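You operate a simulated robot arm through the tools that you are given. There is no shell and no other tool. Be economical: measure what you need, move in short steps, check, and stop when the job is done.

You run a simulated robot arm. Do the job below in one go: nothing can be reset, and whatever is moved stays where it is left.

TASK
Put the yellow pad on the foot of the bed.

The check looks at the end state, three seconds after you hand in, the way a careful person would. Anything else that was tipped, shoved, dropped, spilled or broken makes it a failure.

THE ROBOT
A 7-joint arm with a two-finger parallel gripper, fixed in place. Base frame: the origin is at the foot of the arm, x ahead of it, y to its left, z up; the work surface is at about z = 680. Units: mm, rad, N and s.
With the tool pointing down near the work surface it reaches from about 120 to 660 mm from the base axis. Its first joint turns from -1.152 to 1.152 rad. Payload 2.4 kg.
The TCP is the grasp point between the finger pads, 30 mm short of the fingertips. In the tool frame z runs along the fingers and y along their closing line. The gripper opens to 94 mm. The fingers are 28 mm wide and 10 mm thick; the gripper's body (50 by 96 mm) begins 55 mm behind the TCP.
Orientation is that of the tool frame in the base frame, as a unit quaternion [x, y, z, w]. With the fingers straight down and closing along the base's y, the tool's x points along the base's -x, its y along +y and its z along -z.

THE INTERFACE
- The arm moves only by the tool arm_command. Its argument "series" is one flat list of numbers, 5 for each row, row after row: the shift along the base's x, y, z in cm, then the turn about the base's z in rad, then the finger opening in cm, from 0 to 9.4. In form: [tx, ty, tz, yaw, gripper, tx, ty, tz, yaw, gripper, ...]. A call has 1 to 12 rows; each row is the pose to reach, as a shift and turn from the pose commanded when the call began. Rows are played at 5 a second. More than 50 mm and 0.15 rad between two rows, or a gripper value outside its range, and nothing of the call is played. A pose out of reach is approached as far as the arm can. The call stops where the force on the tool passes 40 N (or 10 N more than at its start, if that is more) or the arm is blocked; 0.2 s more then pass. Each finger travels about 153 mm/s and halts on what it meets, pressing with about 29 N; the grip force reading is that of the motor and also rises with nothing between the fingers. The clock runs only during rows and for 0.2 s after the last one: add rows that repeat a pose to give the fingers time. The reply holds the time, the measured pose of the TCP, the force on the tool along the base axes, the opening and the grip force, in the units named above and with some noise.
- Cameras (640 x 400 px; columns grow to the right, rows downward): "scene" is fixed at [23.9, 477.2, 1422.5]; the picture's right is [-0.82, -0.57, 0.00], its down [-0.44, 0.63, -0.64] and it looks along [0.37, -0.53, -0.77] (base axes); focal length 359 px, centre (320, 200). "wrist" rides on the gripper at [76, 14, -102] in the tool frame; the picture's right is [-0.18, 0.98, 0.00], its down [-0.75, -0.14, -0.64] and it looks along [-0.63, -0.12, 0.77] (tool axes); focal length 243 px, centre (320, 200). There is no depth. A picture from a camera that has moved, and an enlarged one, comes with that camera's place and axes in the base frame and with its lens.
- camera(camera): a new picture of that camera. It takes no simulated time.
- close_up(camera, box): a new picture of the part [left, top, right, bottom] of that camera's present view, enlarged. It takes no simulated time.
- sign_off(): hands the job in; it is judged then, once.

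Go step by step. Nothing tells you positions but the pictures and the camera data: compare them with the known pose of the tool, close in by small moves and look again before you grip or let go. The budget is 90 turns and 46 pictures, counting those below and the enlarged ones. Unless the task says otherwise, let go and move clear before handing in, and close with one line.

The tools are called after "Emit:" as name(argument=value, ...) on one line, values as JSON. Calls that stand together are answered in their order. arm_command: Moves the arm, as the interface text tells. Its arguments: {"type":"object","properties":{"series":{"type":"array","items":{"type":"number"}}},"required":["series"]} The other tools are called the same way: camera (camera) takes a picture; close_up (camera, box) takes an enlarged picture of a part of a camera's view; sign_off () hands the job in.

At the start:

```text
time: 0.0
position: [406.7, -68.4, 934.8]
tool_rot: [0.0, 1.0, 0.0, -0.001]
ft_force: [0.1, 0.6, -0.6]
grip_width: 94.3
grasp_force: 0.0
```

scene: 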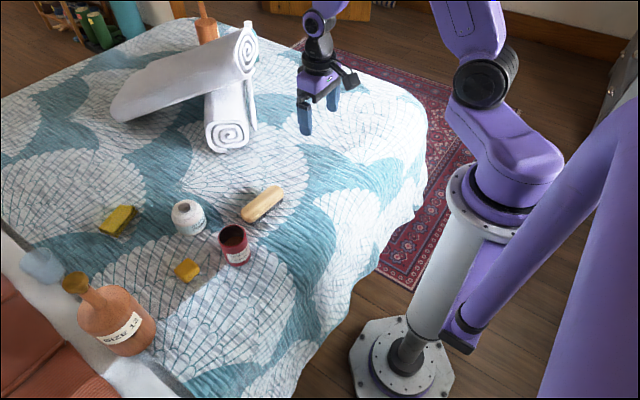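
wrist: 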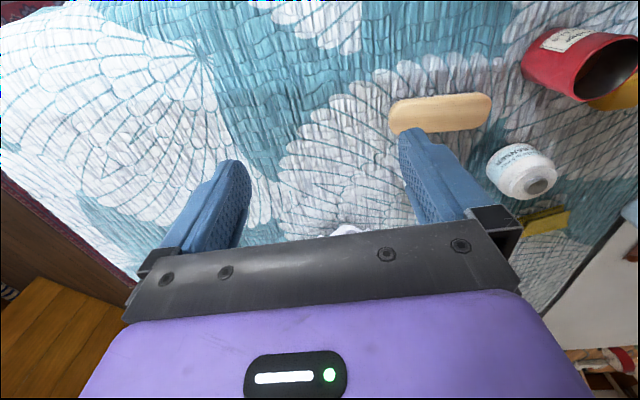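

I see a bed with a few objects: two yellow items (one near px (118,219), one near (187,270)), jars, a bottle and rolled towels. I'll enlarge the picture to tell which is the pad and which end of the bed is the foot.

Emit:
close_up(camera="scene", box=[60, 160, 300, 310])

Emit:
close_up(camera="scene", box=[0, 200, 320, 400])

Emit:
close_up(camera="scene", box=[0, 0, 320, 200])

```text
2.67 times, centred on (180, 235) of scene
camera zoom: at [23.9, 477.2, 1422.5], right [-0.82, -0.57, 0.0], down [-0.44, 0.63, -0.64], along [0.37, -0.53, -0.77], focal length 958 px, centre (693, 107)
```

zoom: 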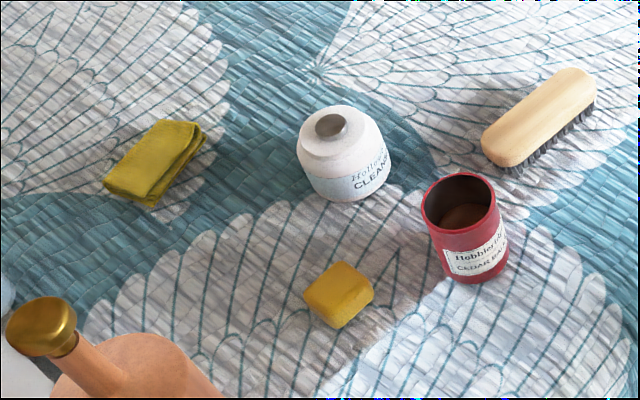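

```text
2.00 times, centred on (160, 300) of scene
camera zoom: at [23.9, 477.2, 1422.5], right [-0.82, -0.57, 0.0], down [-0.44, 0.63, -0.64], along [0.37, -0.53, -0.77], focal length 718 px, centre (640, 0)
```

zoom: 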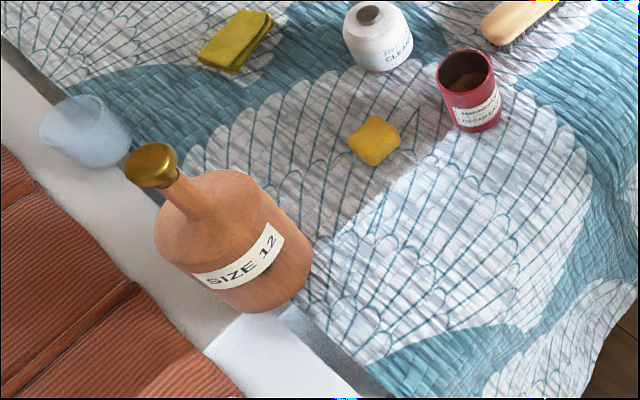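

```text
2.00 times, centred on (160, 100) of scene
camera zoom: at [23.9, 477.2, 1422.5], right [-0.82, -0.57, 0.0], down [-0.44, 0.63, -0.64], along [0.37, -0.53, -0.77], focal length 718 px, centre (640, 400)
```

zoom: 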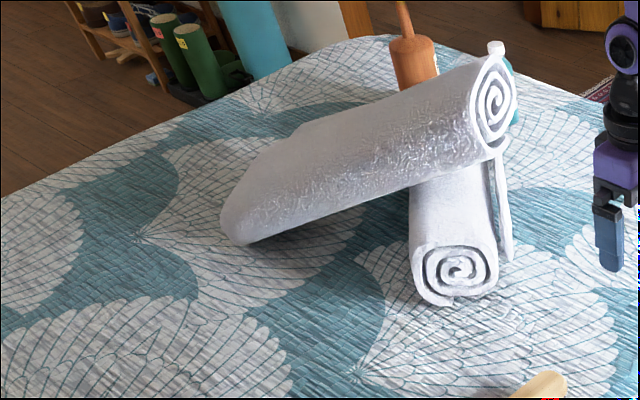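

The bed's head (pillows, turned sheet) is on the +y side, so the foot is the -y end. The yellow block is near (498, 320), within reach. The folded yellow cloth is near (770, 315), which looks out of reach. I'll move high towards them and look closer.

Emit:
arm_command(series=[0, 5, 0, 0, 9.4, 0, 10, 0, 0, 9.4, 0, 15, 0, 0, 9.4, 0, 20, 0, 0, 9.4, 0, 25, 0, 0, 9.4, 0, 30, 0, 0, 9.4, 0, 34, 0, 0, 9.4])

Emit:
camera(camera="wrist")

Emit:
camera(camera="scene")

```text
time: 1.6
position: [407.4, 272.7, 936.9]
tool_rot: [0.0, 1.0, 0.0, 0.0]
ft_force: [0.2, -1.1, -0.7]
grip_width: 93.8
grasp_force: 0.0
```

```text
40 pictures are left
camera wrist: at [329.3, 286.4, 1038.4], right [0.19, 0.98, 0.0], down [0.75, -0.14, 0.64], along [0.63, -0.12, -0.77], focal length 243 px, centre (320, 200)
```

wrist: 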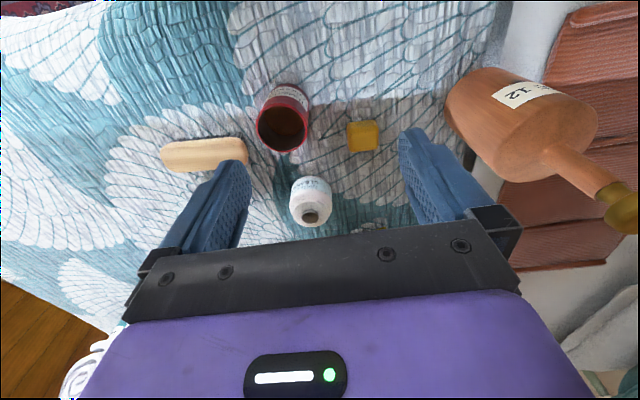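

```text
39 pictures are left
```

scene: 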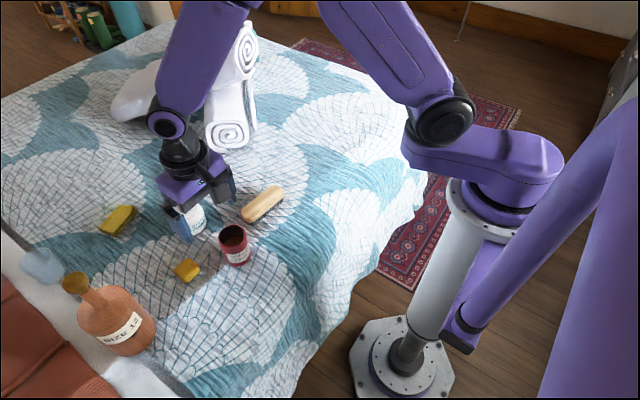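

The wrist view confirms the block near (499, 318). I'll enlarge both views to decide what the block is and measure its sides.

Emit:
close_up(camera="wrist", box=[300, 80, 460, 180])

Emit:
close_up(camera="scene", box=[80, 190, 208, 290])

```text
4.00 times, centred on (380, 130) of wrist
camera zoom: at [329.3, 286.4, 1038.4], right [0.19, 0.98, 0.0], down [0.75, -0.14, 0.64], along [0.63, -0.12, -0.77], focal length 970 px, centre (80, 480)
```

zoom: 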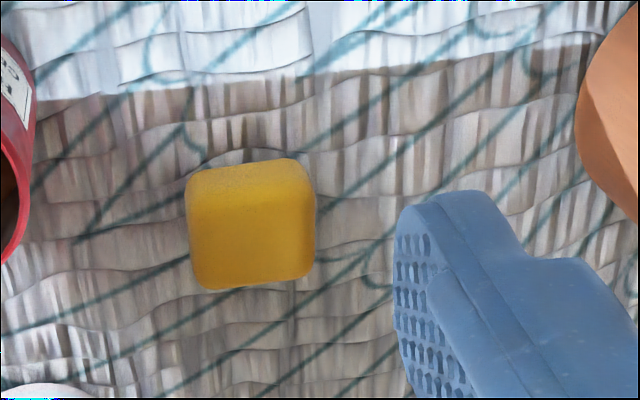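

```text
4.00 times, centred on (144, 240) of scene
camera zoom: at [23.9, 477.2, 1422.5], right [-0.82, -0.57, 0.0], down [-0.44, 0.63, -0.64], along [0.37, -0.53, -0.77], focal length 1436 px, centre (1024, 40)
```

zoom: 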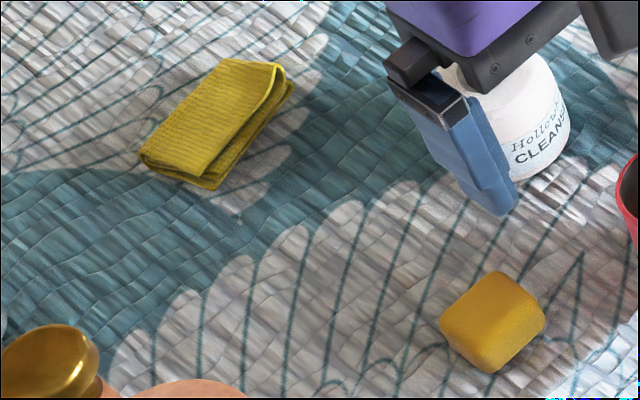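

The far yellow item is a folded cloth. The near block is a soft applicator pad about 48 mm wide, aligned with the base axes, so that is my target. I'll go above it to about z=800 and check.

Emit:
arm_command(series=[3, 1.6, 0, 0, 9.4, 6, 3.2, 0, 0, 9.4, 9.2, 4.7, 0, 0, 9.4, 9.2, 4.7, -4, 0, 9.4, 9.2, 4.7, -8, 0, 9.4, 9.2, 4.7, -12, 0, 9.4, 9.2, 4.7, -14, 0, 9.4, 9.2, 4.7, -14, 0, 9.4])

Emit:
camera(camera="wrist")

Emit:
camera(camera="scene")

```text
time: 3.4
position: [498.2, 318.4, 793.2]
tool_rot: [0.0, 1.0, 0.0, 0.0]
ft_force: [-0.2, -0.7, 0.3]
grip_width: 93.9
grasp_force: 0.0
```

```text
36 pictures are left
camera wrist: at [420.9, 331.8, 896.8], right [0.18, 0.98, 0.0], down [0.75, -0.14, 0.64], along [0.63, -0.12, -0.77], focal length 243 px, centre (320, 200)
```

wrist: 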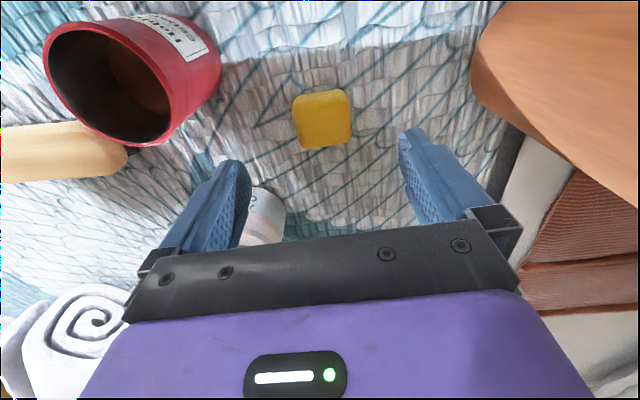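

```text
35 pictures are left
```

scene: 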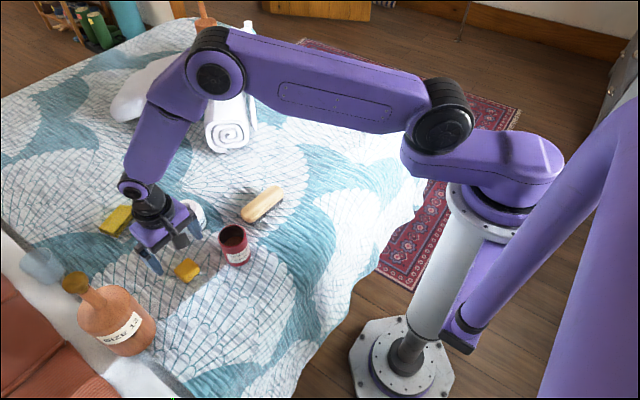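

The pad sits directly between the fingers at (498.5, 318.5), with clearance all round. I'll descend to about z=718 and check.

Emit:
arm_command(series=[0, 0, -3, 0, 9.4, 0, 0, -5.5, 0, 9.4, 0, 0, -7.3, 0, 9.4, 0, 0, -7.3, 0, 9.4])

Emit:
camera(camera="wrist")

Emit:
close_up(camera="scene", box=[100, 180, 260, 300])

```text
time: 4.4
position: [498.3, 318.3, 720.9]
tool_rot: [0.001, 1.0, -0.001, 0.0]
ft_force: [1.0, -0.1, 0.5]
grip_width: 94.0
grasp_force: 0.1
```

```text
34 pictures are left
camera wrist: at [421.3, 331.9, 824.0], right [0.18, 0.98, 0.0], down [0.75, -0.14, 0.64], along [0.63, -0.12, -0.77], focal length 243 px, centre (320, 200)
```

wrist: 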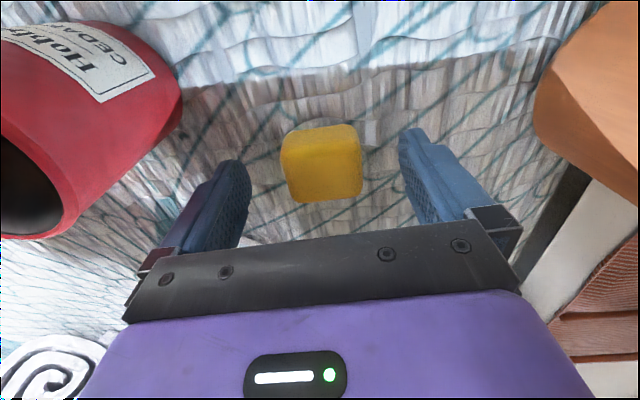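

```text
3.33 times, centred on (180, 240) of scene
camera zoom: at [23.9, 477.2, 1422.5], right [-0.82, -0.57, 0.0], down [-0.44, 0.63, -0.64], along [0.37, -0.53, -0.77], focal length 1197 px, centre (787, 67)
```

zoom: 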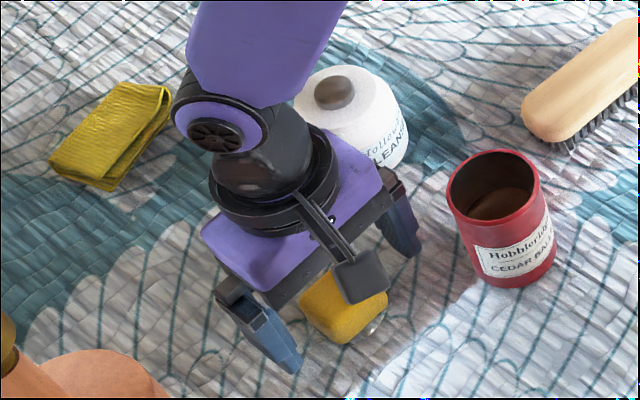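

The pad is centred between the fingers and nothing touches. I'll lower about 6 mm more and close.

Emit:
arm_command(series=[0, 0, -0.6, 0, 9.4, 0, 0, -0.6, 0, 6.5, 0, 0, -0.6, 0, 4, 0, 0, -0.6, 0, 3.6, 0, 0, -0.6, 0, 3.6])

Emit:
camera(camera="wrist")

```text
time: 5.6
position: [498.5, 317.6, 715.3]
tool_rot: [0.0, 1.0, 0.001, 0.001]
ft_force: [-0.5, -0.5, 12.7]
grip_width: 44.7
grasp_force: 28.9
```

```text
32 pictures are left
camera wrist: at [421.4, 332.1, 818.9], right [0.18, 0.98, 0.0], down [0.75, -0.14, 0.64], along [0.63, -0.12, -0.77], focal length 243 px, centre (320, 200)
```

wrist: 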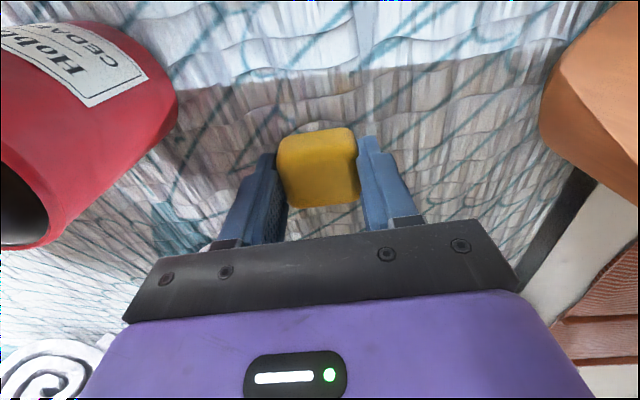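

The pad is held at 44.7 mm and the tips lightly touch the quilt at about z=685. I'll lift straight up.

Emit:
arm_command(series=[0, 0, 1.5, 0, 3.6, 0, 0, 4, 0, 3.6, 0, 0, 7, 0, 3.6, 0, 0, 11, 0, 3.6, 0, 0, 15, 0, 3.6, 0, 0, 19, 0, 3.6, 0, 0, 22, 0, 3.6, 0, 0, 22, 0, 3.6])

Emit:
camera(camera="scene")

```text
time: 7.4
position: [498.8, 318.3, 935.5]
tool_rot: [-0.001, 1.0, -0.001, 0.001]
ft_force: [1.0, -0.1, 0.0]
grip_width: 44.6
grasp_force: 28.8
```

```text
31 pictures are left
```

scene: 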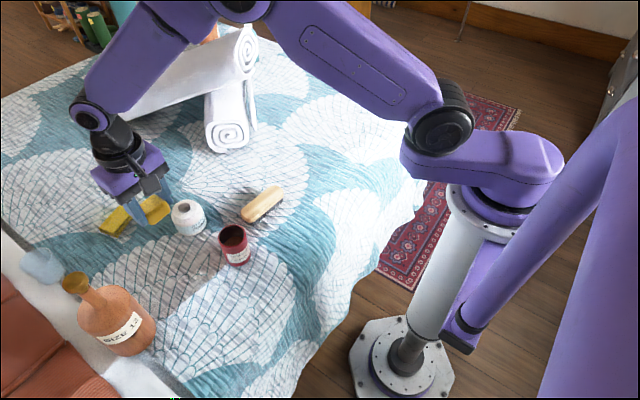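

The pad is up and everything else is undisturbed. From the picture, the foot edge of the bed lies at about y=-600, so I'll aim for roughly (400, -480) and carry it there high up.

Emit:
arm_command(series=[-1.6, -4.5, 0, 0, 3.6, -3.2, -9, 0, 0, 3.6, -4.8, -13.5, 0, 0, 3.6, -6.4, -18, 0, 0, 3.6, -8, -22.5, 0, 0, 3.6, -9.6, -27, 0, 0, 3.6, -9.8, -31.8, 0, 0, 3.6, -9.8, -36.6, 0, 0, 3.6, -9.8, -41.4, 0, 0, 3.6, -9.8, -46.2, 0, 0, 3.6, -9.8, -51, 0, 0, 3.6, -9.8, -55, 0, 0, 3.6])

Emit:
camera(camera="wrist")

```text
time: 10.0
position: [401.5, -233.5, 936.6]
tool_rot: [-0.001, 1.0, 0.001, 0.0]
ft_force: [-0.3, -0.5, -0.2]
grip_width: 44.5
grasp_force: 29.0
```

```text
30 pictures are left
camera wrist: at [323.7, -219.5, 1038.3], right [0.18, 0.98, 0.0], down [0.75, -0.14, 0.64], along [0.63, -0.12, -0.77], focal length 243 px, centre (320, 200)
```

wrist: 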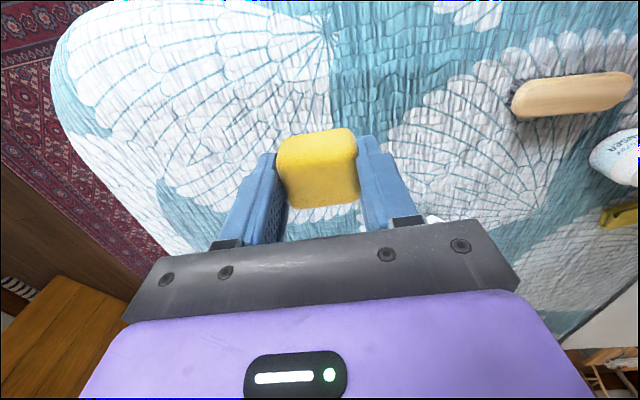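

The foot edge of the quilt lies near y=-600 in this view too, so (400, -470) is well on the flat. I'll move there and look.

Emit:
arm_command(series=[0, -4.8, 0, 0, 3.6, 0, -9.6, 0, 0, 3.6, 0, -14.4, 0, 0, 3.6, 0, -19.2, 0, 0, 3.6, 0, -23.7, 0, 0, 3.6, 0, -23.7, -4, 0, 3.6, 0, -23.7, -8, 0, 3.6, 0, -23.7, -12, 0, 3.6, 0, -23.7, -12, 0, 3.6])

Emit:
camera(camera="wrist")

Emit:
camera(camera="scene")

```text
time: 12.0
position: [399.6, -469.7, 816.0]
tool_rot: [0.0, 1.0, 0.0, 0.0]
ft_force: [1.2, 0.2, -0.4]
grip_width: 44.3
grasp_force: 29.1
```

```text
29 pictures are left
camera wrist: at [323.0, -455.8, 918.2], right [0.18, 0.98, 0.0], down [0.75, -0.14, 0.64], along [0.63, -0.12, -0.77], focal length 243 px, centre (320, 200)
```

wrist: 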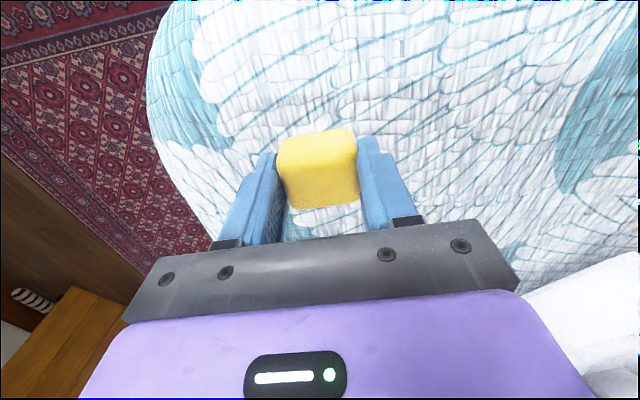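

```text
28 pictures are left
```

scene: 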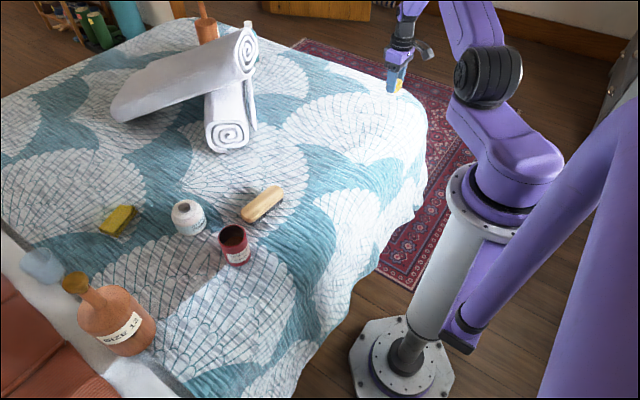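

The pad hangs over the white fan near the foot edge, with about 100 mm margin to where the quilt rounds off. I'll descend to just above the surface and check.

Emit:
arm_command(series=[0, 0, -3, 0, 3.6, 0, 0, -6, 0, 3.6, 0, 0, -8, 0, 3.6, 0, 0, -9, 0, 3.6, 0, 0, -9, 0, 3.6])

Emit:
close_up(camera="scene", box=[310, 50, 470, 150])

Emit:
camera(camera="wrist")

```text
time: 13.2
position: [400.3, -469.3, 725.6]
tool_rot: [-0.001, 1.0, 0.0, 0.0]
ft_force: [0.0, 0.4, 0.3]
grip_width: 44.6
grasp_force: 29.2
```

```text
4.00 times, centred on (390, 100) of scene
camera zoom: at [23.9, 477.2, 1422.5], right [-0.82, -0.57, 0.0], down [-0.44, 0.63, -0.64], along [0.37, -0.53, -0.77], focal length 1436 px, centre (40, 600)
```

zoom: 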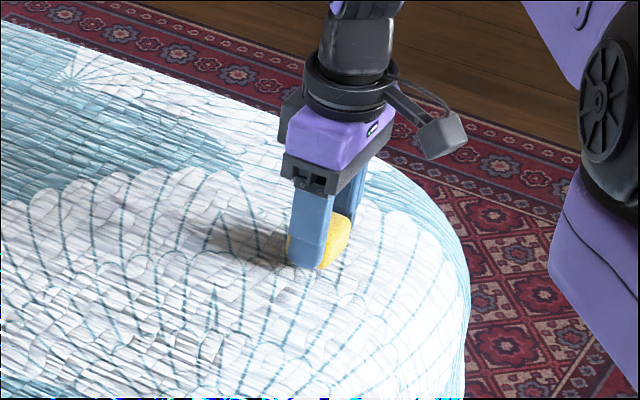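

```text
26 pictures are left
camera wrist: at [323.0, -455.4, 828.3], right [0.18, 0.98, 0.0], down [0.75, -0.14, 0.64], along [0.63, -0.12, -0.77], focal length 243 px, centre (320, 200)
```

wrist: 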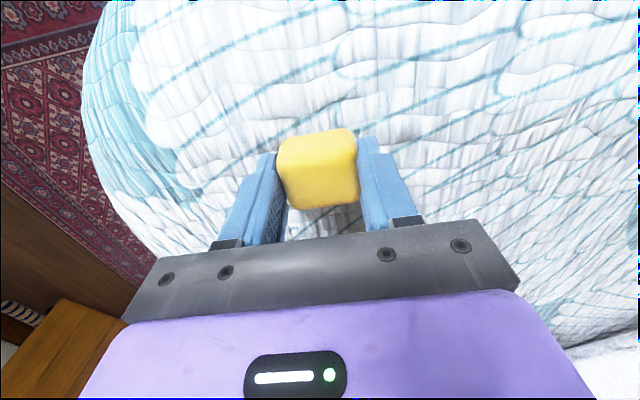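

The pad is about 10 mm above the flat part of the quilt at the foot. I'll lower in 2–3 mm steps until it makes contact.

Emit:
arm_command(series=[0, 0, -0.3, 0, 3.6, 0, 0, -0.6, 0, 3.6, 0, 0, -0.8, 0, 3.6, 0, 0, -1.0, 0, 3.6])

```text
time: 14.2
position: [399.2, -469.3, 716.4]
tool_rot: [0.0, 1.0, 0.0, 0.0]
ft_force: [-2.9, 3.7, 10.6]
grip_width: 44.4
grasp_force: 28.4
```

Contact reads about 10 N, so the pad is on the quilt. I'll open the fingers, then rise straight up.

Emit:
arm_command(series=[0, 0, 0, 0, 5.2, 0, 0, 0, 0, 6.5, 0, 0, 0, 0, 8, 0, 0, 0, 0, 8, 0, 0, 1, 0, 8, 0, 0, 3, 0, 8, 0, 0, 6, 0, 8, 0, 0, 10, 0, 8, 0, 0, 14, 0, 8, 0, 0, 18, 0, 8, 0, 0, 21, 0, 8])

Emit:
arm_command(series=[0, 4.8, 0, 0, 8, 0, 9.6, 0, 0, 8, 0, 14.4, 0, 0, 8, 0, 19.2, 0, 0, 8, 0, 24, 0, 0, 8, 0, 24, 0, 0, 8])

Emit:
camera(camera="scene")

Emit:
close_up(camera="scene", box=[310, 50, 470, 150])

```text
time: 16.6
position: [399.1, -467.9, 927.5]
tool_rot: [0.001, 1.0, 0.0, 0.0]
ft_force: [-0.1, 0.6, 0.3]
grip_width: 79.9
grasp_force: 0.0
```

```text
time: 18.0
position: [401.2, -229.4, 927.4]
tool_rot: [0.001, 1.0, 0.0, 0.001]
ft_force: [0.5, 0.8, 0.1]
grip_width: 80.0
grasp_force: 0.0
```

```text
25 pictures are left
```

scene: 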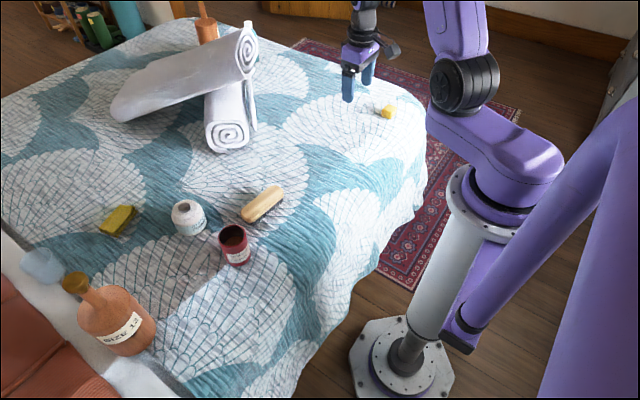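

```text
4.00 times, centred on (390, 100) of scene
camera zoom: at [23.9, 477.3, 1422.5], right [-0.82, -0.57, 0.0], down [-0.44, 0.63, -0.64], along [0.37, -0.53, -0.77], focal length 1436 px, centre (40, 600)
```

zoom: 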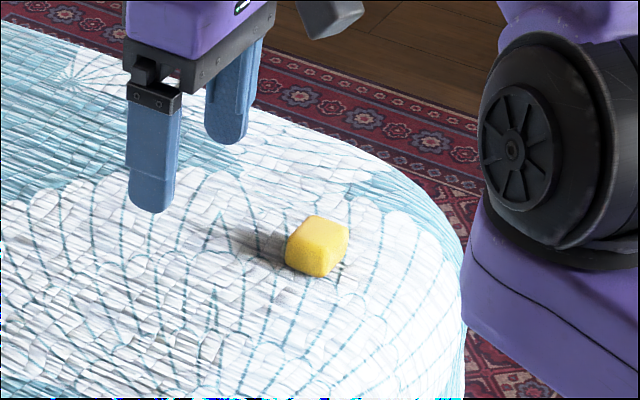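

The pad rests flat on the foot of the bed, the arm is clear, and everything else is where it was. I'm handing in.

Emit:
sign_off()

```text
The job is handed in.
```

The yellow pad is lying flat on the quilt at the foot of the bed, at about (400, -470) mm. I took "pad" to mean the small yellow block, not the folded yellow cloth, and in the last picture nothing else had moved.
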